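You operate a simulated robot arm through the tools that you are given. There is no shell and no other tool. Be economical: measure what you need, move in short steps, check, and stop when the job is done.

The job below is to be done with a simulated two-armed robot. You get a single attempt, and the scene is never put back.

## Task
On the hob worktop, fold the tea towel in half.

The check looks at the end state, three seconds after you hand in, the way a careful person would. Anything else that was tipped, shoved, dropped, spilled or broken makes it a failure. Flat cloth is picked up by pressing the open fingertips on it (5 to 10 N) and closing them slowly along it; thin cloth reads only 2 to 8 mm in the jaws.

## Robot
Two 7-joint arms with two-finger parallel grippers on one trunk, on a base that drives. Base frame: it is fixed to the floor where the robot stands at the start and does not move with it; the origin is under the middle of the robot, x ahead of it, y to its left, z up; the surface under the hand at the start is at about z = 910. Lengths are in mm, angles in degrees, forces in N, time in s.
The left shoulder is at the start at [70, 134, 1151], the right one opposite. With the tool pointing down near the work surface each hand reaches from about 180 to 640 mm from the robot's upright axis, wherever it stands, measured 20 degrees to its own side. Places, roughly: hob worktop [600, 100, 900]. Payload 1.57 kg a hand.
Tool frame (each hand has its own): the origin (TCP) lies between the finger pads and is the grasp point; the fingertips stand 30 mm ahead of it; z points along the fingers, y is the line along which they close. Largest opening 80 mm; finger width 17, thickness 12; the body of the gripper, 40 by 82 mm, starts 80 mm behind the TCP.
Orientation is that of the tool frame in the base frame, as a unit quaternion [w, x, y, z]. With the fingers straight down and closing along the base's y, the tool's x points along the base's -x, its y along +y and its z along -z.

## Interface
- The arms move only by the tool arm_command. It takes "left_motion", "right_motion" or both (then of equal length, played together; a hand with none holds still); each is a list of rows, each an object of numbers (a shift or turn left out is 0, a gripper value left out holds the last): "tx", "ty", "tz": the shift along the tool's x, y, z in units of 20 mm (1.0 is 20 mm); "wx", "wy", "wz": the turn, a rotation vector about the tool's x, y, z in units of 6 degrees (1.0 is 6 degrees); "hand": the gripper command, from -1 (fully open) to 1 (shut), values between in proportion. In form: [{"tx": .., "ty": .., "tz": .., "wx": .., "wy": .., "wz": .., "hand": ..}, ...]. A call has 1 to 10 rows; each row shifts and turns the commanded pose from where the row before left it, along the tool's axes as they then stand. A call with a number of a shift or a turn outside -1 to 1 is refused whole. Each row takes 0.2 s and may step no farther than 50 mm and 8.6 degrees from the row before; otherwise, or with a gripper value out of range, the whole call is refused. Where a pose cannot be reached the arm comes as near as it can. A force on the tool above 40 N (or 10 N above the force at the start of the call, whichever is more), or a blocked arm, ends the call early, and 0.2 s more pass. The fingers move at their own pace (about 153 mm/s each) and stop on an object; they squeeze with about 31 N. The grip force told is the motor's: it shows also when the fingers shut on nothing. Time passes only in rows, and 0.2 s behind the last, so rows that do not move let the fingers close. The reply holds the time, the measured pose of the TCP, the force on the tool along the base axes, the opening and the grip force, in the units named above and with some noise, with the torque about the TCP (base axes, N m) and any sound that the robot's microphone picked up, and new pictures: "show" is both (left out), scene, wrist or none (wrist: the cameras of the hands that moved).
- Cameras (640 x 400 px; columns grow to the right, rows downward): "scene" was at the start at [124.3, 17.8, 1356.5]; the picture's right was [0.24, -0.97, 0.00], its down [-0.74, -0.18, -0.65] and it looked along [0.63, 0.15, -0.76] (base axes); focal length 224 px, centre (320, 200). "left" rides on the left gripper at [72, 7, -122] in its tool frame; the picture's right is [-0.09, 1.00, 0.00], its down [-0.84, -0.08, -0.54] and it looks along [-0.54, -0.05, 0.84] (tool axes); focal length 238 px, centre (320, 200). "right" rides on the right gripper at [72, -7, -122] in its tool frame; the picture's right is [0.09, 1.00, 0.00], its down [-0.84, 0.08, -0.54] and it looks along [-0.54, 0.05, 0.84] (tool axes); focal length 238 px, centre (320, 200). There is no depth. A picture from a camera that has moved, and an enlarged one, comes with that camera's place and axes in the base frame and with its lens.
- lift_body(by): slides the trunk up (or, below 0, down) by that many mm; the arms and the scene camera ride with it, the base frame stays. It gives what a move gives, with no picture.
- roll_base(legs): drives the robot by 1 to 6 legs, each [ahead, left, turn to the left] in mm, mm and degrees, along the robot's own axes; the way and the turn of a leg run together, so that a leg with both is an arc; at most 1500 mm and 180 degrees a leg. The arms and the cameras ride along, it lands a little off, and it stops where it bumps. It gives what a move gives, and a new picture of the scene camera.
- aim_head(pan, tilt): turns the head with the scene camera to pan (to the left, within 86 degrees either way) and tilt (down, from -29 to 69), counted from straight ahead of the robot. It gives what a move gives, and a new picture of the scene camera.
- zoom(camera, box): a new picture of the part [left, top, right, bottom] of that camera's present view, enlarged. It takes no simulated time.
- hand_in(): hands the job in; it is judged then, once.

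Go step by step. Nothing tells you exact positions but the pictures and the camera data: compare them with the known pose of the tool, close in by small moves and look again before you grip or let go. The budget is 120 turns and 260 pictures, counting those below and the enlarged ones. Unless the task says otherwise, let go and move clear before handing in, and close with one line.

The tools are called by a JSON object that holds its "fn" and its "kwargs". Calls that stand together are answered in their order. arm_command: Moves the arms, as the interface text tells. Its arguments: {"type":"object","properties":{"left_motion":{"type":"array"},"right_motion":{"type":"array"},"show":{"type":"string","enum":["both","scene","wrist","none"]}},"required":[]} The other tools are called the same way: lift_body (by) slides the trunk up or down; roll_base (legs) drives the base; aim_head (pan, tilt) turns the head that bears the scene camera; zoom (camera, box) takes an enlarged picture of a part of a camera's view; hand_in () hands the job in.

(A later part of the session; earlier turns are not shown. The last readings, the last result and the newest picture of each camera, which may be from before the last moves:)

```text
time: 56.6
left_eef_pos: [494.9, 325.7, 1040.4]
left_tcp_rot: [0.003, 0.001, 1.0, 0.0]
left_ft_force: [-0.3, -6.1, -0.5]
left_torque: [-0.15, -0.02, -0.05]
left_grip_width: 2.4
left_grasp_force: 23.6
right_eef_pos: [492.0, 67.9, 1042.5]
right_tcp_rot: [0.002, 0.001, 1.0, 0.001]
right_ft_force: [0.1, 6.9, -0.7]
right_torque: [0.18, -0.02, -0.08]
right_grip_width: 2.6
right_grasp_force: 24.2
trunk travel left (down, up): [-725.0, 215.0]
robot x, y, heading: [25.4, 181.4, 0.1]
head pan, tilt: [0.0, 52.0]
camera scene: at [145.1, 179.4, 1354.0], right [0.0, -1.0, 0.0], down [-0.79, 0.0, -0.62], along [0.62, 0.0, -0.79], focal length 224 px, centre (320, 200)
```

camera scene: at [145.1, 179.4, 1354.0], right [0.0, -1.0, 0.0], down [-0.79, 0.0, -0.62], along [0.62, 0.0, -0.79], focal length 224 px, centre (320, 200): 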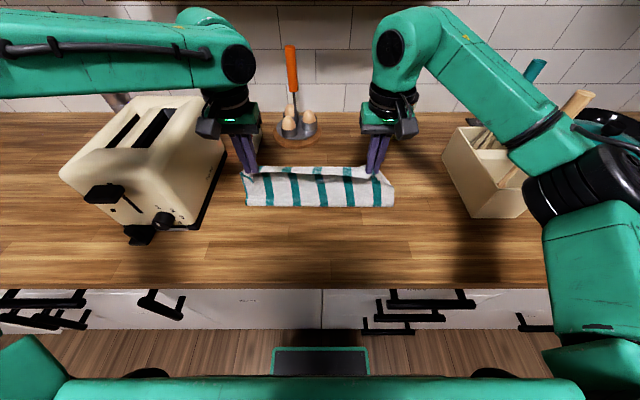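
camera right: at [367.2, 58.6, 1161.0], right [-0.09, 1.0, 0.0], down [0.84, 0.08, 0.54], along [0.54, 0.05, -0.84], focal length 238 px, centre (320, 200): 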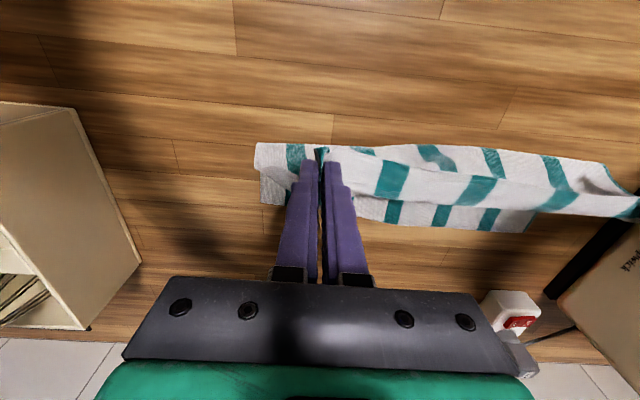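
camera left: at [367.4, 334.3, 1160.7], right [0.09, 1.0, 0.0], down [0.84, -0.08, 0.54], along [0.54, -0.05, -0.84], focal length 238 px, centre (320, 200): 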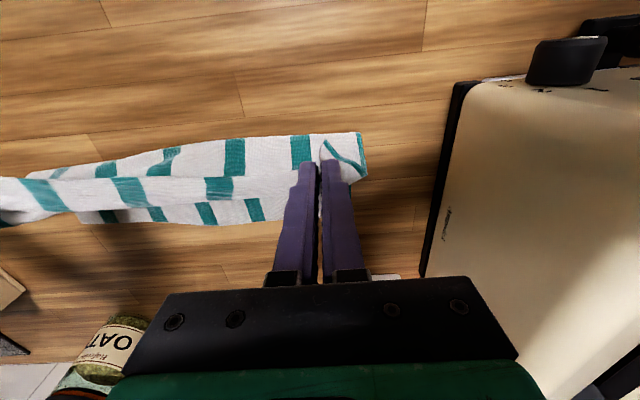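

The fold is forming with the far edge undisturbed. I'll lower along the arc to about x=540, just short of the far edge.

{"fn": "arm_command", "kwargs": {"left_motion": [{"tx": -0.5, "tz": 0.4}, {"tx": -0.5, "tz": 0.6}, {"tx": -0.45, "tz": 0.8}, {"tx": -0.35, "tz": 0.8}, {"tx": -0.25, "tz": 0.8}, {"tx": -0.1, "tz": 0.7}, {}], "right_motion": [{"tx": -0.5, "tz": 0.4}, {"tx": -0.5, "tz": 0.6}, {"tx": -0.45, "tz": 0.8}, {"tx": -0.35, "tz": 0.85}, {"tx": -0.3, "tz": 0.85}, {"tx": -0.2, "tz": 0.7}, {}]}}

{"fn": "zoom", "kwargs": {"camera": "scene", "box": [230, 130, 410, 242]}}

```text
time: 58.2
left_eef_pos: [541.8, 325.6, 956.4]
left_tcp_rot: [0.002, 0.001, 1.0, 0.0]
left_ft_force: [0.3, -5.0, 0.1]
left_torque: [-0.13, 0.02, -0.04]
left_grip_width: 2.5
left_grasp_force: 24.0
right_eef_pos: [543.6, 68.7, 955.5]
right_tcp_rot: [0.0, 0.001, 1.0, 0.0]
right_ft_force: [0.6, 5.3, -0.4]
right_torque: [0.16, 0.0, 0.02]
right_grip_width: 2.6
right_grasp_force: 24.0
trunk travel left (down, up): [-725.0, 215.0]
robot x, y, heading: [21.3, 179.7, 0.1]
head pan, tilt: [0.0, 52.0]
camera scene: at [149.0, 179.4, 1353.6], right [0.0, -1.0, 0.0], down [-0.79, 0.0, -0.62], along [0.62, 0.0, -0.79], focal length 224 px, centre (320, 200)
camera right: at [472.3, 61.3, 1078.1], right [-0.09, 1.0, 0.0], down [0.84, 0.08, 0.54], along [0.54, 0.05, -0.84], focal length 238 px, centre (320, 200)
camera left: at [469.3, 333.1, 1079.1], right [0.09, 1.0, 0.0], down [0.83, -0.08, 0.54], along [0.54, -0.05, -0.84], focal length 238 px, centre (320, 200)
```

scene: 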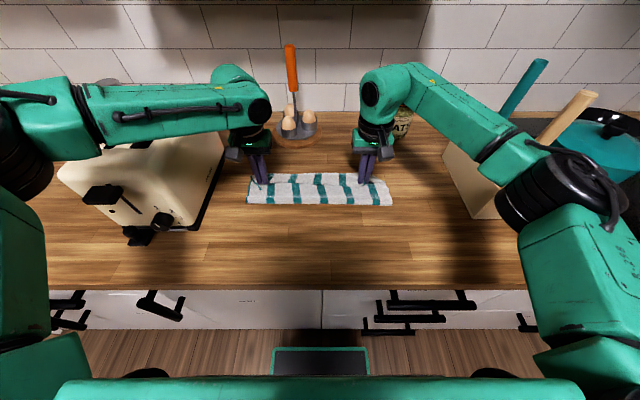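
right: 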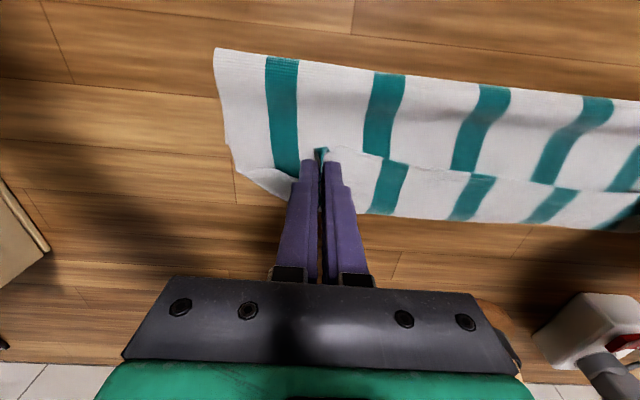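
left: 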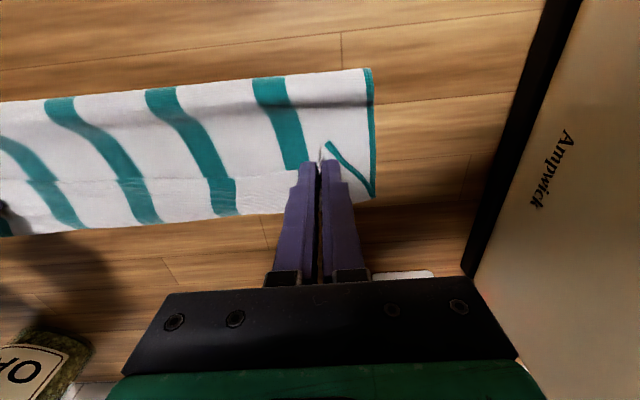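

```text
3.56 times, centred on (320, 186) of scene
camera zoom: at [149.0, 179.4, 1353.6], right [0.0, -1.0, 0.0], down [-0.79, 0.0, -0.62], along [0.62, 0.0, -0.79], focal length 796 px, centre (320, 250)
```

zoom: 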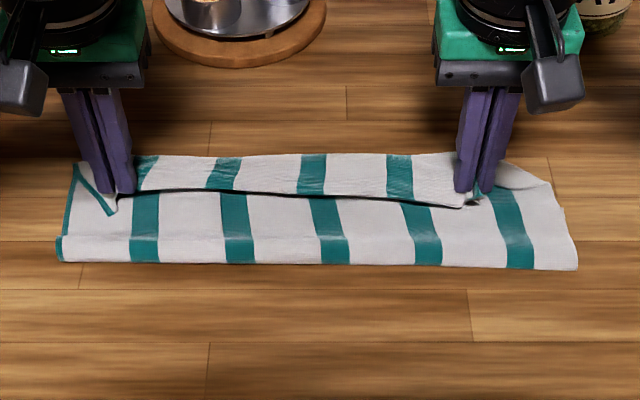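

The hem rolled back again: the crease has been drawn to x≈478 and the cloth leaves the jaws pointing away. I'll unfold once more and regrip with the fingers pitched forward, so the cloth leaves the jaws downward at the end of the fold.

{"fn": "arm_command", "kwargs": {"left_motion": [{"tz": -0.8, "tx": 0.2}, {"tz": -0.8, "tx": 0.5}, {"tz": -0.8, "tx": 0.8}, {"tx": 0.9}, {"tx": 0.9}, {"tx": 0.9}, {"tx": 0.9}, {"tx": 0.9}, {"tx": 0.9}, {"tx": 0.9}], "right_motion": [{"tz": -0.8, "tx": 0.2}, {"tz": -0.8, "tx": 0.5}, {"tz": -0.8, "tx": 0.8}, {"tx": 0.9}, {"tx": 0.9}, {"tx": 0.9}, {"tx": 0.9}, {"tx": 0.9}, {"tx": 0.9}, {"tx": 0.9}], "show": "none"}}

{"fn": "roll_base", "kwargs": {"legs": [[-65, 0, 0]]}}

{"fn": "arm_command", "kwargs": {"left_motion": [{"tz": 0.6}, {"tz": 0.6}, {"tz": 0.6}, {"tz": 0.6}, {"tz": 0.5, "tx": 0.1}, {"tx": 0.2}, {}], "right_motion": [{"tz": 0.6}, {"tz": 0.6}, {"tz": 0.6}, {"tz": 0.6}, {"tz": 0.5, "tx": 0.1}, {"tx": 0.2}, {}]}}

```text
time: 60.4
left_eef_pos: [383.0, 326.0, 1005.1]
left_tcp_rot: [0.002, 0.001, 1.0, 0.0]
left_ft_force: [-0.8, -4.7, 0.1]
left_torque: [-0.18, 0.02, -0.08]
left_grip_width: 2.3
left_grasp_force: 23.8
right_eef_pos: [384.1, 69.1, 1004.2]
right_tcp_rot: [0.0, 0.0, 1.0, 0.0]
right_ft_force: [-0.2, 5.6, -0.5]
right_torque: [0.15, -0.05, 0.0]
right_grip_width: 2.8
right_grasp_force: 23.5
trunk travel left (down, up): [-725.0, 215.0]
robot x, y, heading: [21.9, 180.6, -0.3]
head pan, tilt: [0.0, 52.0]
```

```text
time: 61.4
left_eef_pos: [322.1, 325.8, 1003.9]
left_tcp_rot: [0.001, 0.001, 1.0, -0.001]
left_ft_force: [0.6, -4.0, 0.0]
left_torque: [-0.14, 0.0, -0.07]
left_grip_width: 2.2
left_grasp_force: 23.6
right_eef_pos: [322.9, 67.7, 1003.0]
right_tcp_rot: [-0.002, 0.001, 1.0, 0.001]
right_ft_force: [0.8, 5.0, -0.1]
right_torque: [0.18, 0.01, -0.04]
right_grip_width: 2.8
right_grasp_force: 23.5
trunk travel left (down, up): [-725.0, 215.0]
robot x, y, heading: [-39.5, 180.6, -0.2]
head pan, tilt: [0.0, 52.0]
camera scene: at [88.5, 179.5, 1353.1], right [0.0, -1.0, 0.0], down [-0.79, 0.0, -0.61], along [0.61, 0.0, -0.79], focal length 224 px, centre (320, 200)
```

scene: 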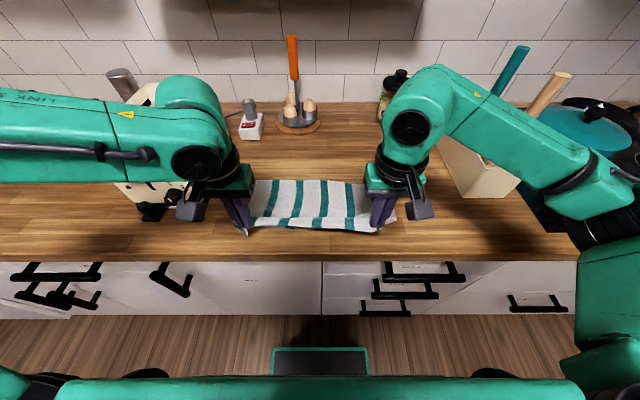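

```text
time: 63.0
left_eef_pos: [314.6, 325.0, 945.8]
left_tcp_rot: [0.001, 0.0, 1.0, 0.0]
left_ft_force: [0.0, -4.9, -0.1]
left_torque: [-0.15, -0.01, -0.03]
left_grip_width: 2.5
left_grasp_force: 24.2
right_eef_pos: [315.7, 68.4, 945.7]
right_tcp_rot: [0.0, 0.001, 1.0, 0.0]
right_ft_force: [0.2, 5.3, 0.5]
right_torque: [0.13, 0.02, 0.0]
right_grip_width: 2.5
right_grasp_force: 23.3
trunk travel left (down, up): [-725.0, 215.0]
robot x, y, heading: [-42.5, 183.4, 0.0]
head pan, tilt: [0.0, 52.0]
camera scene: at [85.5, 179.5, 1353.4], right [0.0, -1.0, 0.0], down [-0.79, 0.0, -0.62], along [0.62, 0.0, -0.79], focal length 224 px, centre (320, 200)
camera right: at [244.5, 60.9, 1067.5], right [-0.09, 1.0, 0.0], down [0.84, 0.07, 0.54], along [0.54, 0.05, -0.84], focal length 238 px, centre (320, 200)
camera left: at [242.4, 333.0, 1068.5], right [0.09, 1.0, 0.0], down [0.84, -0.08, 0.54], along [0.54, -0.05, -0.84], focal length 238 px, centre (320, 200)
```

scene: 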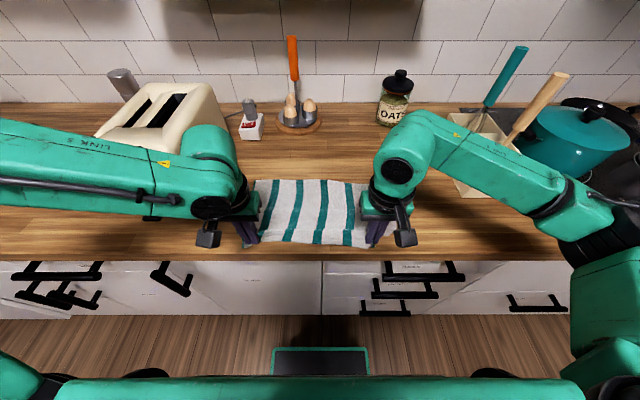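
right: 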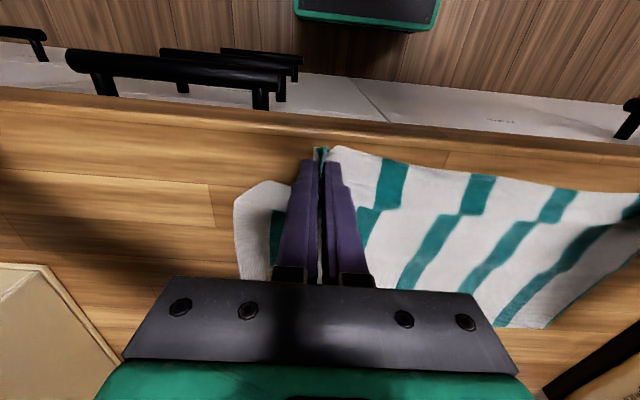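
left: 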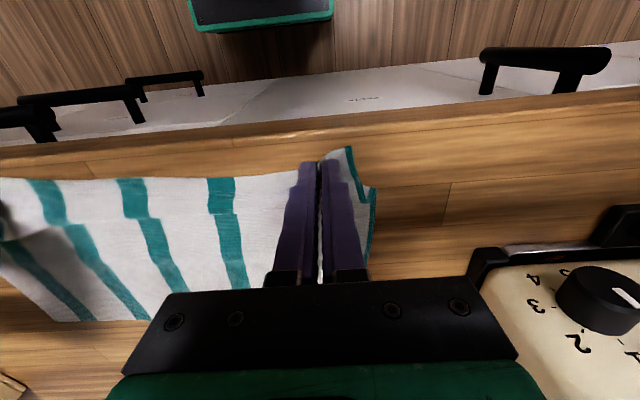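

Unfolding left a pleat and the towel is too near. Better plan: lift the towel until it hangs free, then lay it with the loose edge nearest me and bring the held edge back on top of it. That direction suits how the cloth leaves the jaws. First I'll lift.

{"fn": "arm_command", "kwargs": {"left_motion": [{"tz": -0.8, "tx": -0.3}, {"tz": -0.8, "tx": -0.3}, {"tz": -0.8, "tx": -0.3}, {"tz": -0.8, "tx": -0.3}, {"tz": -0.8, "tx": -0.3}, {"tz": -0.8, "tx": -0.3}, {"tz": -0.8, "tx": -0.3}, {"tz": -0.8, "tx": -0.3}, {"tz": -0.8, "tx": -0.3}, {"tz": -0.8, "tx": -0.3}], "right_motion": [{"tz": -0.8, "tx": -0.3}, {"tz": -0.8, "tx": -0.3}, {"tz": -0.8, "tx": -0.3}, {"tz": -0.8, "tx": -0.3}, {"tz": -0.8, "tx": -0.3}, {"tz": -0.8, "tx": -0.3}, {"tz": -0.8, "tx": -0.3}, {"tz": -0.8, "tx": -0.3}, {"tz": -0.8, "tx": -0.3}, {"tz": -0.8, "tx": -0.3}], "show": "scene"}}

```text
time: 65.2
left_eef_pos: [375.0, 323.6, 1106.8]
left_tcp_rot: [0.002, 0.001, 1.0, -0.001]
left_ft_force: [-0.3, -3.6, -0.2]
left_torque: [-0.16, 0.0, -0.06]
left_grip_width: 2.4
left_grasp_force: 23.8
right_eef_pos: [375.3, 67.7, 1104.6]
right_tcp_rot: [-0.001, 0.001, 1.0, 0.0]
right_ft_force: [0.5, 3.9, 0.2]
right_torque: [0.13, -0.02, 0.0]
right_grip_width: 2.8
right_grasp_force: 23.2
trunk travel left (down, up): [-725.0, 215.0]
robot x, y, heading: [-37.7, 181.2, -0.1]
head pan, tilt: [0.0, 52.0]
camera scene: at [85.1, 179.5, 1353.4], right [0.0, -1.0, 0.0], down [-0.79, 0.0, -0.62], along [0.62, 0.0, -0.79], focal length 224 px, centre (320, 200)
```

scene: 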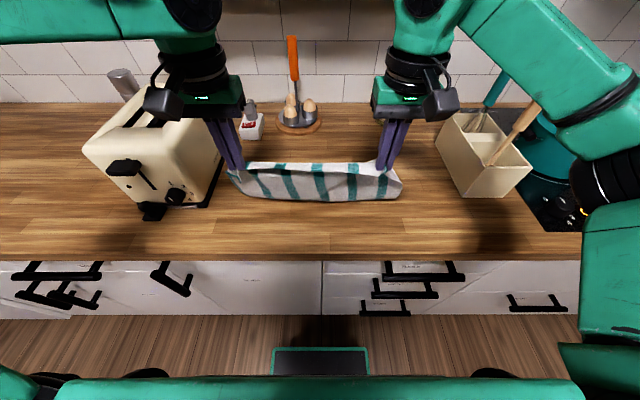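

{"fn": "lift_body", "kwargs": {"by": 110}}

{"fn": "aim_head", "kwargs": {"pan": 0, "tilt": 55}}

```text
time: 66.6
left_eef_pos: [373.7, 324.8, 1217.7]
left_tcp_rot: [0.001, 0.0, 1.0, -0.001]
left_ft_force: [-0.1, -4.4, -1.0]
left_torque: [-0.14, 0.0, -0.04]
left_grip_width: 2.4
left_grasp_force: 23.8
right_eef_pos: [374.7, 68.0, 1216.1]
right_tcp_rot: [-0.001, 0.002, 1.0, 0.0]
right_ft_force: [0.2, 4.4, 0.9]
right_torque: [0.16, -0.01, -0.01]
right_grip_width: 2.3
right_grasp_force: 24.0
trunk travel left (down, up): [-835.0, 105.0]
robot x, y, heading: [-37.3, 177.3, 0.3]
head pan, tilt: [0.0, 52.0]
```

```text
time: 67.2
left_eef_pos: [373.8, 324.3, 1216.4]
left_tcp_rot: [0.002, 0.001, 1.0, -0.001]
left_ft_force: [0.1, -3.8, -1.3]
left_torque: [-0.15, 0.0, -0.06]
left_grip_width: 2.4
left_grasp_force: 23.6
right_eef_pos: [375.6, 68.6, 1213.8]
right_tcp_rot: [0.0, 0.001, 1.0, 0.0]
right_ft_force: [0.4, 4.8, -0.5]
right_torque: [0.13, 0.01, -0.05]
right_grip_width: 2.5
right_grasp_force: 24.2
trunk travel left (down, up): [-835.0, 105.0]
robot x, y, heading: [-37.7, 183.6, -0.2]
head pan, tilt: [0.0, 55.0]
camera scene: at [82.2, 179.5, 1459.6], right [0.0, -1.0, 0.0], down [-0.82, 0.0, -0.57], along [0.57, 0.0, -0.82], focal length 224 px, centre (320, 200)
```

scene: 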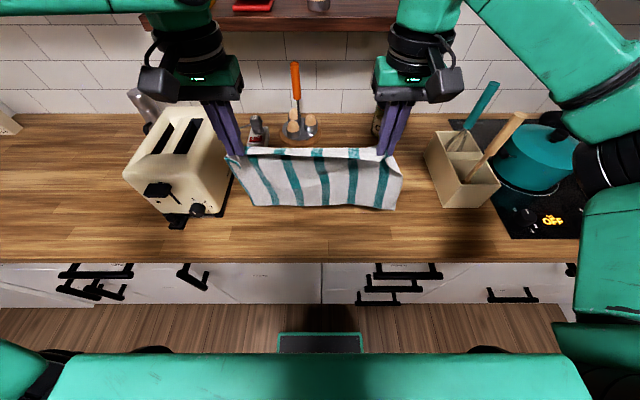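

The towel hangs free with its lower edge just above the worktop. I'll shift back 25 mm and lower the trunk until the bottom edge is about to touch.

{"fn": "arm_command", "kwargs": {"left_motion": [{"tx": 0.45}, {"tx": 0.45}, {"tx": 0.4}, {}, {}, {}], "right_motion": [{"tx": 0.45}, {"tx": 0.45}, {"tx": 0.4}, {}, {}, {}], "show": "wrist"}}

{"fn": "zoom", "kwargs": {"camera": "scene", "box": [210, 120, 430, 258]}}

```text
time: 68.6
left_eef_pos: [347.8, 324.6, 1216.8]
left_tcp_rot: [0.002, 0.001, 1.0, -0.002]
left_ft_force: [-0.6, -6.0, -0.4]
left_torque: [-0.15, 0.0, -0.02]
left_grip_width: 2.4
left_grasp_force: 23.3
right_eef_pos: [348.9, 67.4, 1215.8]
right_tcp_rot: [0.0, 0.002, 1.0, 0.0]
right_ft_force: [0.7, 5.2, 0.8]
right_torque: [0.18, -0.03, 0.0]
right_grip_width: 2.9
right_grasp_force: 24.3
trunk travel left (down, up): [-835.0, 105.0]
robot x, y, heading: [-43.1, 178.9, 0.0]
head pan, tilt: [0.0, 55.0]
camera right: at [277.8, 59.5, 1336.8], right [-0.09, 1.0, 0.0], down [0.84, 0.08, 0.54], along [0.54, 0.05, -0.84], focal length 238 px, centre (320, 200)
camera left: at [275.5, 332.1, 1339.2], right [0.09, 1.0, 0.0], down [0.84, -0.08, 0.54], along [0.54, -0.05, -0.84], focal length 238 px, centre (320, 200)
```

right: 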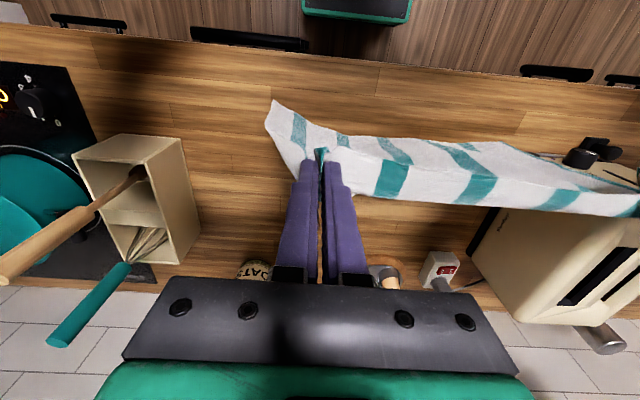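
left: 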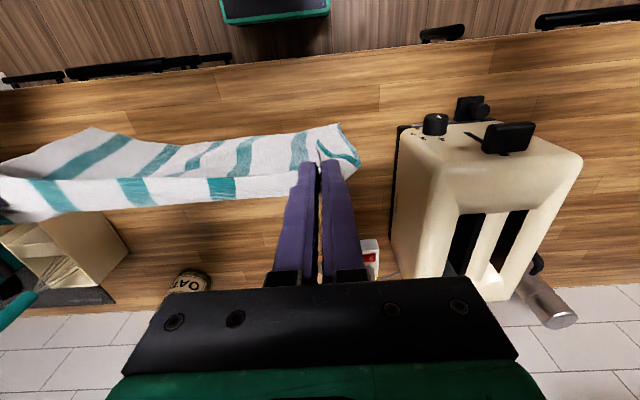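

```text
2.90 times, centred on (320, 189) of scene
camera zoom: at [82.0, 179.5, 1459.6], right [0.0, -1.0, 0.0], down [-0.82, 0.0, -0.57], along [0.57, 0.0, -0.82], focal length 649 px, centre (320, 232)
```

zoom: 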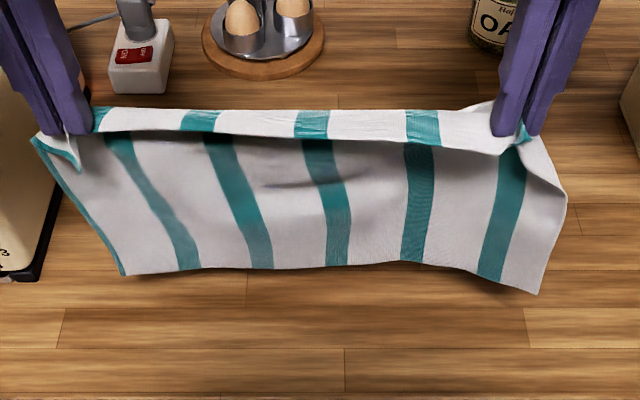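

The free edge hangs at about z≈985. I'll lower the trunk 65 mm.

{"fn": "lift_body", "kwargs": {"by": -65}}

{"fn": "zoom", "kwargs": {"camera": "scene", "box": [210, 120, 430, 258]}}

{"fn": "zoom", "kwargs": {"camera": "right", "box": [200, 60, 640, 335]}}

```text
time: 69.7
left_eef_pos: [347.9, 324.1, 1152.3]
left_tcp_rot: [0.002, 0.001, 1.0, 0.0]
left_ft_force: [0.2, -6.1, -0.2]
left_torque: [-0.14, -0.01, -0.06]
left_grip_width: 2.6
left_grasp_force: 23.9
right_eef_pos: [347.8, 69.0, 1150.0]
right_tcp_rot: [-0.001, 0.001, 1.0, -0.001]
right_ft_force: [-0.5, 4.3, 0.3]
right_torque: [0.17, -0.01, -0.03]
right_grip_width: 2.2
right_grasp_force: 24.1
trunk travel left (down, up): [-770.0, 170.0]
robot x, y, heading: [-40.8, 179.5, 0.2]
head pan, tilt: [0.0, 55.0]
```

```text
2.90 times, centred on (320, 189) of scene
camera zoom: at [81.9, 179.5, 1394.6], right [0.0, -1.0, 0.0], down [-0.82, 0.0, -0.57], along [0.57, 0.0, -0.82], focal length 649 px, centre (320, 232)
```

zoom: 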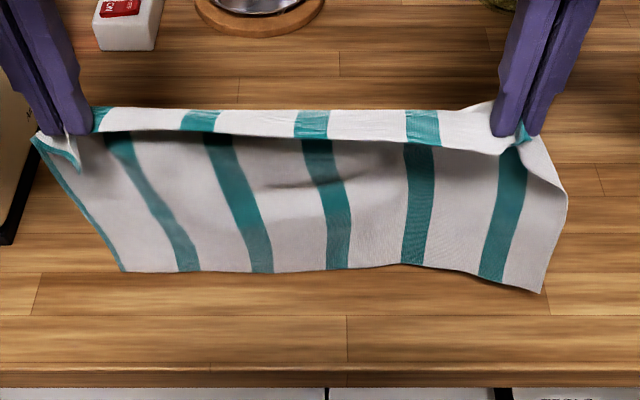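

```text
1.45 times, centred on (420, 198) of right
camera zoom: at [277.7, 59.5, 1271.8], right [-0.09, 1.0, 0.0], down [0.84, 0.08, 0.54], along [0.54, 0.05, -0.84], focal length 347 px, centre (174, 204)
```

zoom: 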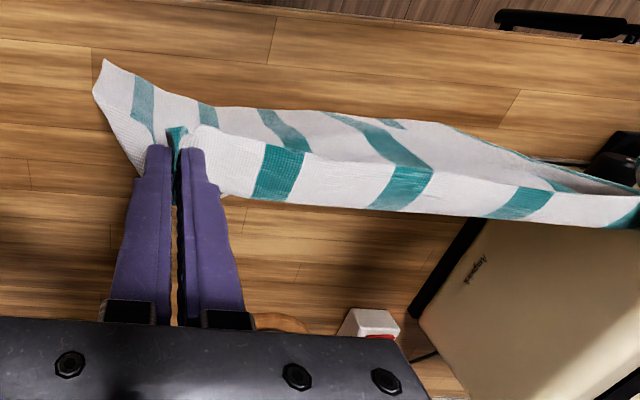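

The free edge is about to touch. Now I'll lay the lower half: both hands forward and down together at 45°.

{"fn": "arm_command", "kwargs": {"left_motion": [{"tx": -0.4, "tz": 0.7}, {"tx": -0.6, "tz": 0.7}, {"tx": -0.7, "tz": 0.7}, {"tx": -0.7, "tz": 0.7}, {"tx": -0.7, "tz": 0.7}], "right_motion": [{"tx": -0.4, "tz": 0.7}, {"tx": -0.6, "tz": 0.7}, {"tx": -0.7, "tz": 0.7}, {"tx": -0.7, "tz": 0.7}, {"tx": -0.7, "tz": 0.7}], "show": "wrist"}}

{"fn": "zoom", "kwargs": {"camera": "scene", "box": [210, 120, 430, 258]}}

```text
time: 70.8
left_eef_pos: [412.4, 323.3, 1081.4]
left_tcp_rot: [0.001, 0.0, 1.0, -0.001]
left_ft_force: [-0.2, -4.8, 0.0]
left_torque: [-0.14, 0.04, -0.02]
left_grip_width: 2.6
left_grasp_force: 24.0
right_eef_pos: [412.7, 67.8, 1079.0]
right_tcp_rot: [-0.001, 0.001, 1.0, 0.0]
right_ft_force: [0.4, 4.0, 0.2]
right_torque: [0.15, -0.01, -0.01]
right_grip_width: 2.8
right_grasp_force: 24.2
trunk travel left (down, up): [-770.0, 170.0]
robot x, y, heading: [-37.9, 179.8, 0.1]
head pan, tilt: [0.0, 55.0]
camera right: at [341.8, 59.4, 1201.5], right [-0.09, 1.0, 0.0], down [0.84, 0.08, 0.54], along [0.54, 0.05, -0.84], focal length 238 px, centre (320, 200)
camera left: at [339.9, 331.2, 1203.3], right [0.09, 1.0, 0.0], down [0.84, -0.08, 0.54], along [0.54, -0.05, -0.84], focal length 238 px, centre (320, 200)
```

right: 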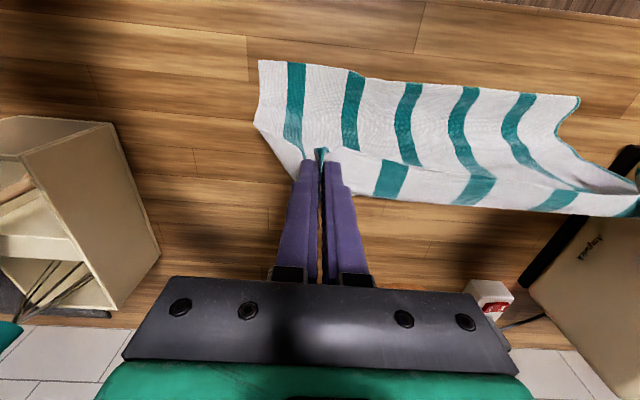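
left: 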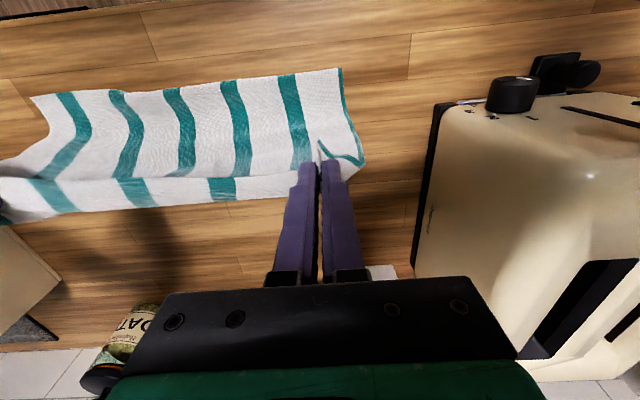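

```text
2.90 times, centred on (320, 189) of scene
camera zoom: at [84.3, 179.7, 1394.4], right [0.0, -1.0, 0.0], down [-0.82, 0.0, -0.57], along [0.57, 0.0, -0.82], focal length 649 px, centre (320, 232)
```

zoom: 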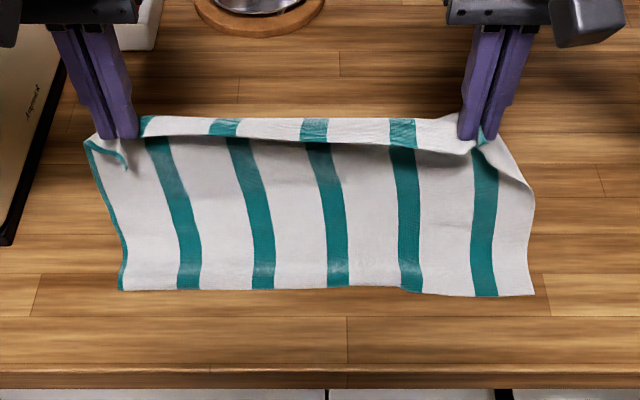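

This works well: the free edge lies on the worktop at x≈357. I'll continue laying until half the length is down.

{"fn": "arm_command", "kwargs": {"left_motion": [{"tx": -0.75, "tz": 0.65}, {"tx": -0.75, "tz": 0.65}, {"tx": -0.75, "tz": 0.65}, {"tx": -0.7, "tz": 0.6}, {}], "right_motion": [{"tx": -0.75, "tz": 0.65}, {"tx": -0.75, "tz": 0.65}, {"tx": -0.75, "tz": 0.65}, {"tx": -0.7, "tz": 0.6}, {}], "show": "wrist"}}

{"fn": "zoom", "kwargs": {"camera": "scene", "box": [210, 120, 430, 258]}}

```text
time: 72.0
left_eef_pos: [468.2, 322.5, 1032.0]
left_tcp_rot: [0.001, 0.001, 1.0, 0.0]
left_ft_force: [-0.7, -4.7, 0.5]
left_torque: [-0.14, 0.0, -0.07]
left_grip_width: 2.3
left_grasp_force: 23.3
right_eef_pos: [469.1, 67.3, 1028.3]
right_tcp_rot: [-0.001, 0.001, 1.0, 0.0]
right_ft_force: [-0.5, 3.8, 0.3]
right_torque: [0.15, -0.02, -0.04]
right_grip_width: 2.7
right_grasp_force: 23.8
trunk travel left (down, up): [-770.0, 170.0]
robot x, y, heading: [-40.8, 179.1, -0.0]
head pan, tilt: [0.0, 55.0]
camera right: at [397.6, 59.1, 1150.5], right [-0.09, 1.0, 0.0], down [0.84, 0.08, 0.54], along [0.54, 0.05, -0.84], focal length 238 px, centre (320, 200)
camera left: at [396.7, 330.3, 1153.8], right [0.09, 1.0, 0.0], down [0.83, -0.08, 0.55], along [0.54, -0.05, -0.84], focal length 238 px, centre (320, 200)
```

right: 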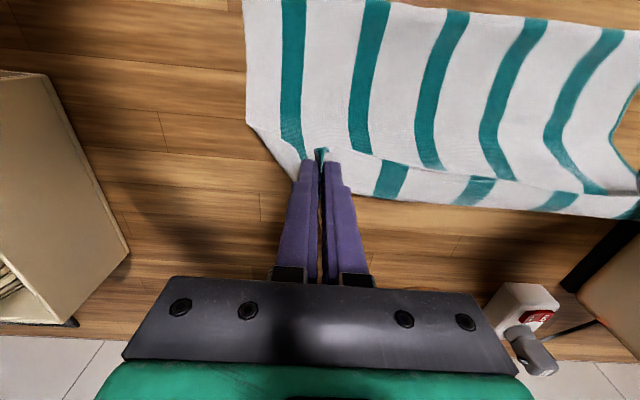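
left: 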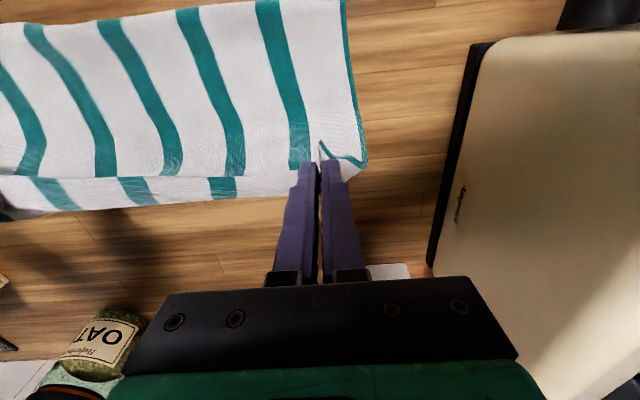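

```text
2.90 times, centred on (320, 189) of scene
camera zoom: at [81.6, 179.4, 1394.7], right [0.0, -1.0, 0.0], down [-0.82, 0.0, -0.57], along [0.57, 0.0, -0.82], focal length 649 px, centre (320, 232)
```

zoom: 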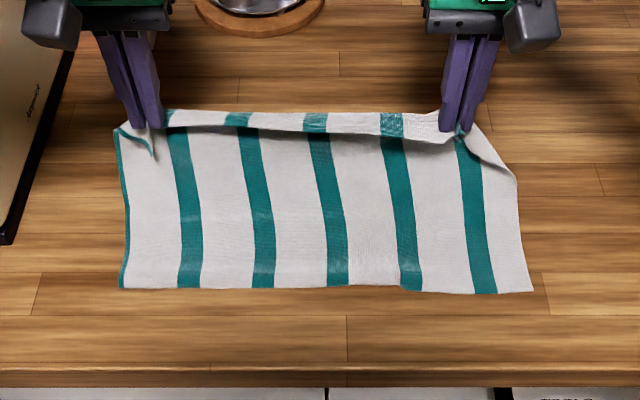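

Half is laid with the free edge still at x≈356. I'll go slightly further forward and down, then bring the held edge back low towards the free edge so the crease stays near x≈477.

{"fn": "arm_command", "kwargs": {"left_motion": [{"tx": -0.4, "tz": 0.6}, {"tx": -0.3, "tz": 0.6}, {"tx": 0.6, "tz": 0.2}, {"tx": 0.8, "tz": 0.1}, {"tx": 0.9, "tz": 0.1}], "right_motion": [{"tx": -0.4, "tz": 0.5}, {"tx": -0.3, "tz": 0.5}, {"tx": 0.6, "tz": 0.2}, {"tx": 0.8, "tz": 0.1}, {"tx": 0.9, "tz": 0.1}], "show": "wrist"}}

{"fn": "zoom", "kwargs": {"camera": "scene", "box": [210, 120, 430, 258]}}

```text
time: 73.2
left_eef_pos: [431.7, 325.3, 1001.2]
left_tcp_rot: [0.001, 0.001, 1.0, -0.001]
left_ft_force: [0.4, -6.3, -0.1]
left_torque: [-0.17, -0.02, -0.06]
left_grip_width: 2.4
left_grasp_force: 23.8
left hand out of reach, approached as far as the arm can: row 2
right_eef_pos: [435.3, 67.3, 1001.0]
right_tcp_rot: [0.002, 0.001, 1.0, 0.0]
right_ft_force: [-0.1, 5.9, -0.2]
right_torque: [0.18, -0.01, -0.02]
right_grip_width: 2.5
right_grasp_force: 24.1
trunk travel left (down, up): [-770.0, 170.0]
robot x, y, heading: [-38.8, 178.9, -0.1]
head pan, tilt: [0.0, 55.0]
camera right: at [364.5, 59.5, 1123.6], right [-0.09, 1.0, 0.0], down [0.84, 0.08, 0.54], along [0.54, 0.05, -0.84], focal length 238 px, centre (320, 200)
camera left: at [359.5, 332.9, 1123.6], right [0.09, 1.0, 0.0], down [0.83, -0.08, 0.55], along [0.54, -0.05, -0.84], focal length 238 px, centre (320, 200)
```

right: 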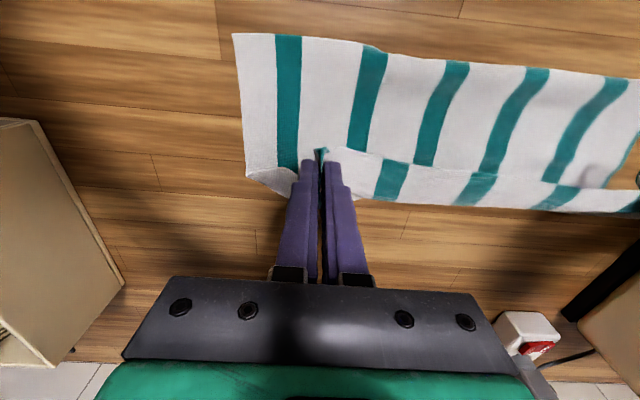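
left: 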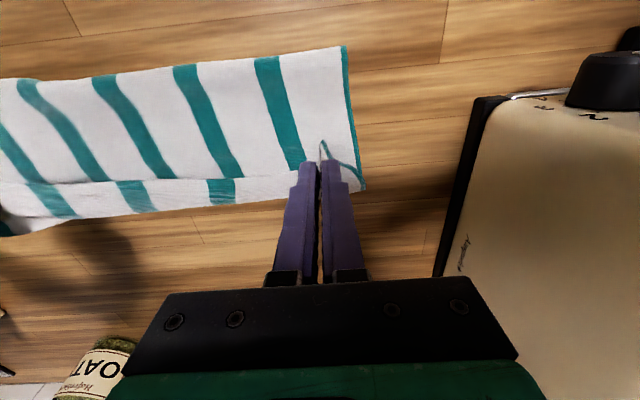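

```text
2.90 times, centred on (320, 189) of scene
camera zoom: at [80.7, 179.3, 1394.8], right [0.0, -1.0, 0.0], down [-0.82, 0.0, -0.57], along [0.57, 0.0, -0.82], focal length 649 px, centre (320, 232)
```

zoom: 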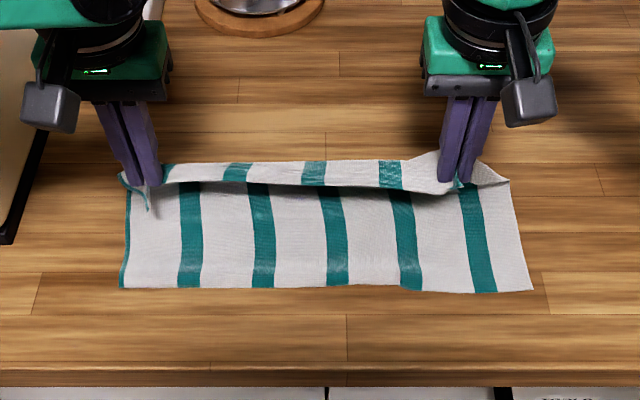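

The held edge is now the top layer and trails correctly. I'll continue back and down towards the free edge.

{"fn": "arm_command", "kwargs": {"left_motion": [{"tx": 0.7, "tz": 0.3}, {"tx": 0.7, "tz": 0.4}, {"tx": 0.7, "tz": 0.5}, {"tx": 0.6, "tz": 0.5}, {}], "right_motion": [{"tx": 0.75, "tz": 0.3}, {"tx": 0.75, "tz": 0.4}, {"tx": 0.75, "tz": 0.5}, {"tx": 0.65, "tz": 0.5}, {}], "show": "wrist"}}

{"fn": "zoom", "kwargs": {"camera": "scene", "box": [210, 120, 430, 258]}}

```text
time: 74.5
left_eef_pos: [379.3, 326.4, 965.8]
left_tcp_rot: [0.002, 0.001, 1.0, -0.001]
left_ft_force: [-0.8, -7.9, -0.9]
left_torque: [-0.25, 0.01, -0.05]
left_grip_width: 2.5
left_grasp_force: 23.7
right_eef_pos: [380.1, 66.6, 967.6]
right_tcp_rot: [0.0, 0.001, 1.0, 0.001]
right_ft_force: [1.0, 8.0, -0.5]
right_torque: [0.26, -0.01, -0.01]
right_grip_width: 2.6
right_grasp_force: 23.8
trunk travel left (down, up): [-770.0, 170.0]
robot x, y, heading: [-39.1, 179.8, -0.2]
head pan, tilt: [0.0, 55.0]
camera right: at [308.7, 58.6, 1089.1], right [-0.09, 1.0, 0.0], down [0.84, 0.07, 0.54], along [0.54, 0.05, -0.84], focal length 238 px, centre (320, 200)
camera left: at [307.4, 333.7, 1088.0], right [0.09, 1.0, 0.0], down [0.83, -0.08, 0.54], along [0.54, -0.05, -0.84], focal length 238 px, centre (320, 200)
```

right: 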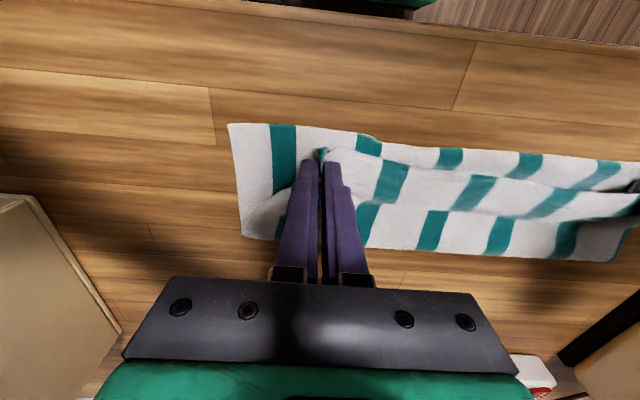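
left: 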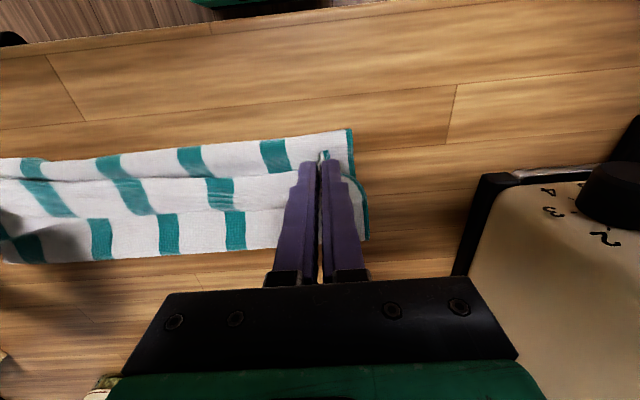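

```text
2.90 times, centred on (320, 189) of scene
camera zoom: at [82.3, 179.6, 1394.6], right [0.0, -1.0, 0.0], down [-0.82, 0.0, -0.57], along [0.57, 0.0, -0.82], focal length 649 px, centre (320, 232)
```

zoom: 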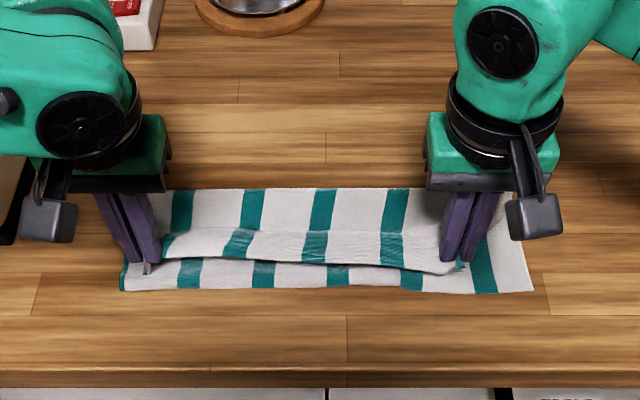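

Nearly aligned: the held edge is about 14 mm short of the free edge (x≈371 against 357). I'll finish the last bit back and down.

{"fn": "arm_command", "kwargs": {"left_motion": [{"tx": 0.25, "tz": 0.3}, {"tx": 0.25, "tz": 0.3}, {"tx": 0.25, "tz": 0.3}, {}], "right_motion": [{"tx": 0.25, "tz": 0.35}, {"tx": 0.25, "tz": 0.35}, {"tx": 0.25, "tz": 0.3}, {}], "show": "wrist"}}

{"fn": "zoom", "kwargs": {"camera": "scene", "box": [210, 120, 430, 258]}}

```text
time: 75.5
left_eef_pos: [363.3, 325.6, 945.6]
left_tcp_rot: [0.002, 0.001, 1.0, -0.001]
left_ft_force: [-0.5, -7.1, -0.3]
left_torque: [-0.22, 0.03, -0.04]
left_grip_width: 2.2
left_grasp_force: 24.1
right_eef_pos: [365.1, 66.7, 946.5]
right_tcp_rot: [0.0, 0.001, 1.0, 0.0]
right_ft_force: [-0.1, 7.3, 0.0]
right_torque: [0.2, -0.02, -0.04]
right_grip_width: 2.4
right_grasp_force: 23.6
trunk travel left (down, up): [-770.0, 170.0]
robot x, y, heading: [-37.1, 178.7, 0.0]
head pan, tilt: [0.0, 55.0]
camera right: at [294.2, 59.6, 1068.8], right [-0.09, 1.0, 0.0], down [0.84, 0.08, 0.54], along [0.54, 0.05, -0.84], focal length 238 px, centre (320, 200)
camera left: at [292.8, 333.4, 1069.9], right [0.09, 1.0, 0.0], down [0.83, -0.08, 0.54], along [0.54, -0.05, -0.84], focal length 238 px, centre (320, 200)
```

right: 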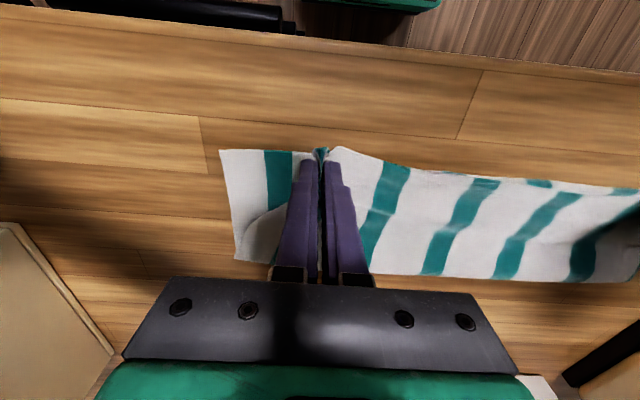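
left: 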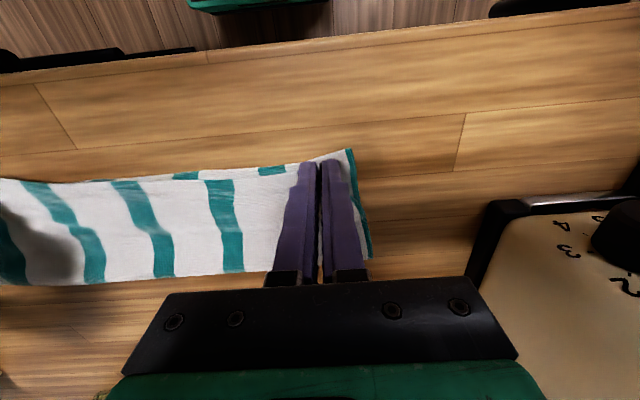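

```text
2.90 times, centred on (320, 189) of scene
camera zoom: at [82.0, 179.6, 1394.7], right [0.0, -1.0, 0.0], down [-0.82, 0.0, -0.57], along [0.57, 0.0, -0.82], focal length 649 px, centre (320, 232)
```

zoom: 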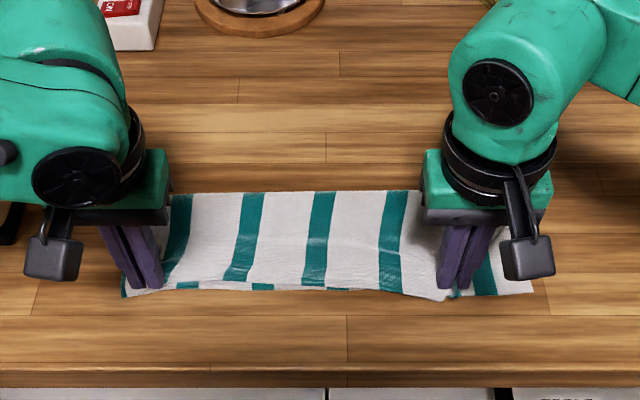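

The held edge now sits on the free edge. I'll let go gently and lift straight up to see the result.

{"fn": "arm_command", "kwargs": {"left_motion": [{"tz": 0.1}, {"hand": 0.7}, {"hand": 0.5}, {"hand": 0.3}, {"tz": -0.3}, {"tz": -0.8}, {"tz": -1}, {"tz": -1}, {"tz": -1}, {"tz": -1}], "right_motion": [{"tz": 0.1}, {"hand": 0.7}, {"hand": 0.5}, {"hand": 0.3}, {"tz": -0.3}, {"tz": -0.8}, {"tz": -1}, {"tz": -1}, {"tz": -1}, {"tz": -1}]}}

{"fn": "zoom", "kwargs": {"camera": "scene", "box": [210, 120, 430, 258]}}

```text
time: 77.7
left_eef_pos: [365.2, 327.5, 1046.1]
left_tcp_rot: [0.001, 0.001, 1.0, -0.001]
left_ft_force: [0.2, -1.2, -1.0]
left_torque: [0.03, 0.01, -0.01]
left_grip_width: 28.1
left_grasp_force: 0.1
right_eef_pos: [364.1, 67.2, 1046.7]
right_tcp_rot: [0.0, 0.002, 1.0, 0.0]
right_ft_force: [-0.3, 0.2, 0.0]
right_torque: [-0.02, -0.02, -0.02]
right_grip_width: 28.0
right_grasp_force: 0.0
trunk travel left (down, up): [-770.0, 170.0]
robot x, y, heading: [-39.0, 176.8, -0.3]
head pan, tilt: [0.0, 55.0]
camera scene: at [81.4, 179.6, 1394.7], right [0.0, -1.0, 0.0], down [-0.82, 0.0, -0.57], along [0.57, 0.0, -0.82], focal length 224 px, centre (320, 200)
camera right: at [293.4, 59.5, 1169.8], right [-0.09, 1.0, 0.0], down [0.84, 0.07, 0.54], along [0.54, 0.05, -0.84], focal length 238 px, centre (320, 200)
camera left: at [292.9, 335.2, 1170.0], right [0.09, 1.0, 0.0], down [0.84, -0.08, 0.54], along [0.54, -0.05, -0.84], focal length 238 px, centre (320, 200)
```

scene: 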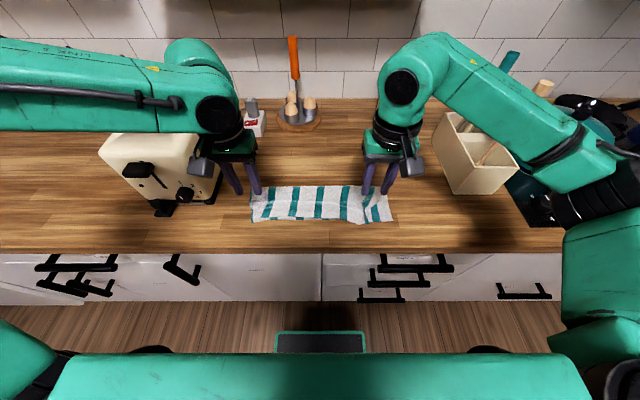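
right: 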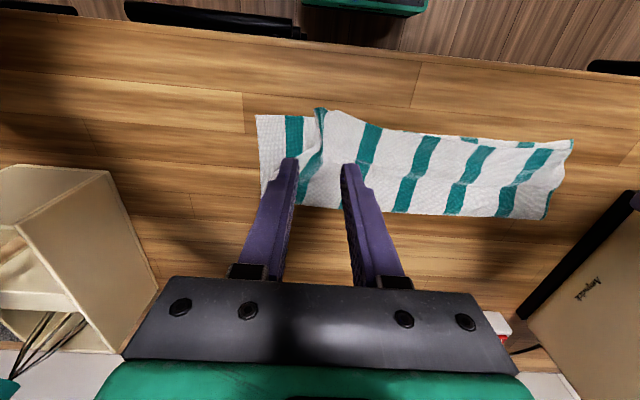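
left: 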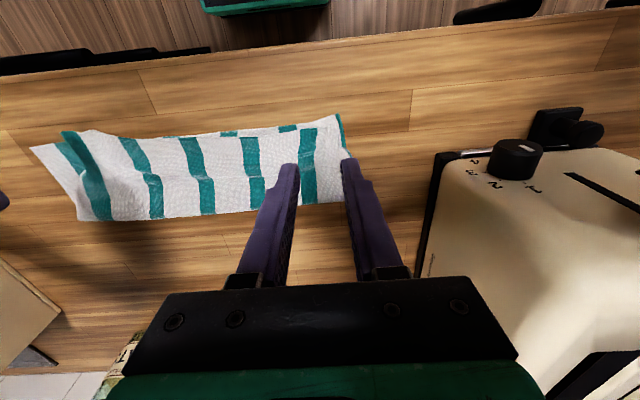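

```text
2.90 times, centred on (320, 189) of scene
camera zoom: at [81.4, 179.6, 1394.7], right [0.0, -1.0, 0.0], down [-0.82, 0.0, -0.57], along [0.57, 0.0, -0.82], focal length 649 px, centre (320, 232)
```

zoom: 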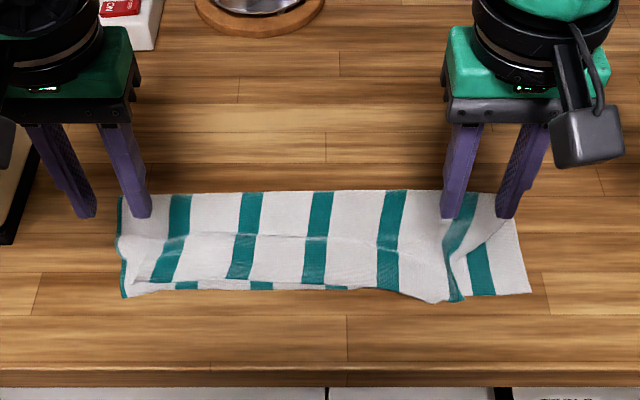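

Very good: the towel is folded and its edges match, except that the top layer's near right corner is tucked under and about 25 mm inward. I'll re-pinch that corner with the right hand, lift it and lay it out to the right.

{"fn": "arm_command", "kwargs": {"right_motion": [{"tz": 0.9, "ty": 0.3, "tx": 0.1}, {"tz": 0.9, "ty": 0.3, "tx": 0.1}, {"tz": 0.9}, {"tz": 0.9}, {"tz": 0.9}, {"tz": 0.3}, {}], "show": "wrist"}}

```text
time: 79.2
left_eef_pos: [366.6, 327.3, 1046.9]
left_tcp_rot: [0.003, 0.001, 1.0, -0.001]
left_ft_force: [-0.1, 0.3, -0.3]
left_torque: [-0.05, -0.02, 0.03]
left_grip_width: 28.0
left_grasp_force: 0.1
right_eef_pos: [361.9, 79.7, 950.5]
right_tcp_rot: [0.0, 0.0, 1.0, 0.001]
right_ft_force: [-0.8, 0.0, -0.2]
right_torque: [0.01, -0.02, -0.01]
right_grip_width: 27.9
right_grasp_force: 0.1
trunk travel left (down, up): [-770.0, 170.0]
robot x, y, heading: [-37.8, 180.8, -0.3]
head pan, tilt: [0.0, 55.0]
camera right: at [290.3, 71.5, 1073.0], right [-0.09, 1.0, 0.0], down [0.84, 0.08, 0.54], along [0.54, 0.05, -0.84], focal length 238 px, centre (320, 200)
```

right: 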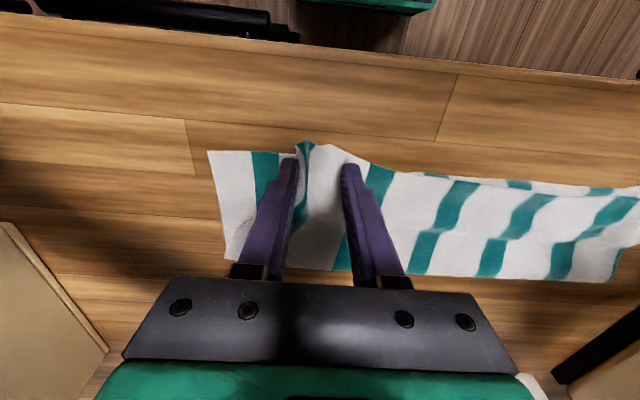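

The raised bunch is right between the fingers. I'll go down a few mm and close on it without pressing the lower layer.

{"fn": "arm_command", "kwargs": {"right_motion": [{"tz": 0.2}, {"tz": 0.05, "hand": 0.4}, {"hand": 0.5}, {"hand": 0.6}, {"hand": 0.7}, {"hand": 0.8}, {"hand": 0.9}, {"hand": 1}, {"hand": 1}], "show": "wrist"}}

```text
time: 81.2
left_eef_pos: [366.4, 327.7, 1048.3]
left_tcp_rot: [0.002, 0.001, 1.0, -0.001]
left_ft_force: [-0.3, 0.2, -0.3]
left_torque: [0.01, 0.03, -0.02]
left_grip_width: 28.0
left_grasp_force: 0.0
right_eef_pos: [361.1, 79.3, 944.9]
right_tcp_rot: [0.0, 0.0, 1.0, 0.001]
right_ft_force: [0.3, -0.6, 0.7]
right_torque: [-0.03, 0.0, -0.03]
right_grip_width: 2.0
right_grasp_force: 23.5
trunk travel left (down, up): [-770.0, 170.0]
robot x, y, heading: [-40.8, 180.4, -0.4]
head pan, tilt: [0.0, 55.0]
camera right: at [289.7, 71.7, 1068.1], right [-0.09, 1.0, 0.0], down [0.84, 0.08, 0.54], along [0.54, 0.05, -0.84], focal length 238 px, centre (320, 200)
```

right: 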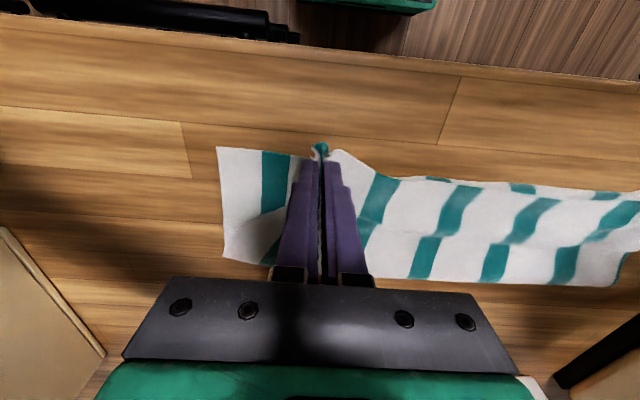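

It caught the top layer. I'll lift and look.

{"fn": "arm_command", "kwargs": {"right_motion": [{"tz": -0.5}, {"tz": -0.6, "tx": -0.1}, {"tz": -0.7, "tx": -0.2}, {"tz": -0.7, "tx": -0.2, "ty": -0.4}, {"ty": -0.5}, {}], "show": "wrist"}}

{"fn": "zoom", "kwargs": {"camera": "scene", "box": [210, 120, 430, 258]}}

```text
time: 82.7
left_eef_pos: [366.6, 328.0, 1046.8]
left_tcp_rot: [0.0, 0.0, 1.0, -0.001]
left_ft_force: [0.1, 0.1, -0.2]
left_torque: [-0.01, 0.04, 0.01]
left_grip_width: 28.1
left_grasp_force: 0.0
right_eef_pos: [370.1, 62.8, 997.8]
right_tcp_rot: [-0.001, 0.001, 1.0, 0.0]
right_ft_force: [-0.3, 0.6, -0.2]
right_torque: [0.0, -0.02, -0.01]
right_grip_width: 2.2
right_grasp_force: 23.9
trunk travel left (down, up): [-770.0, 170.0]
robot x, y, heading: [-37.3, 182.3, -0.1]
head pan, tilt: [0.0, 55.0]
camera right: at [300.0, 54.0, 1118.4], right [-0.09, 1.0, 0.0], down [0.84, 0.08, 0.54], along [0.54, 0.05, -0.84], focal length 238 px, centre (320, 200)
```

right: 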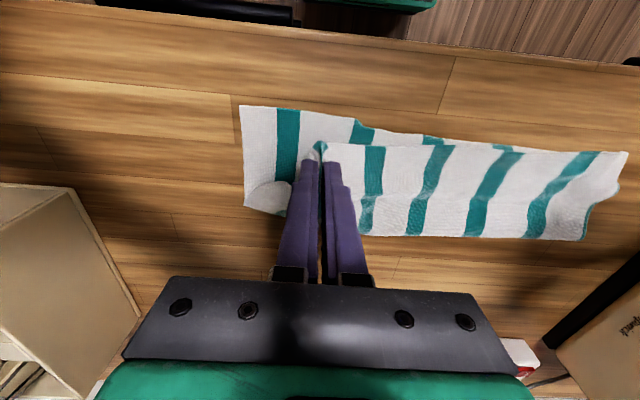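

```text
2.90 times, centred on (320, 189) of scene
camera zoom: at [82.3, 179.9, 1394.6], right [0.0, -1.0, 0.0], down [-0.82, 0.0, -0.57], along [0.57, 0.0, -0.82], focal length 649 px, centre (320, 232)
```

zoom: 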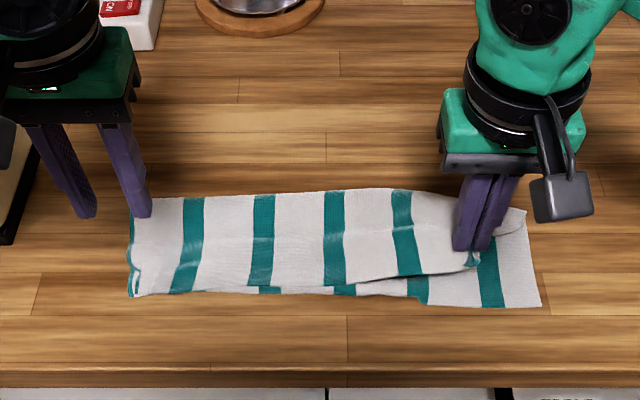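

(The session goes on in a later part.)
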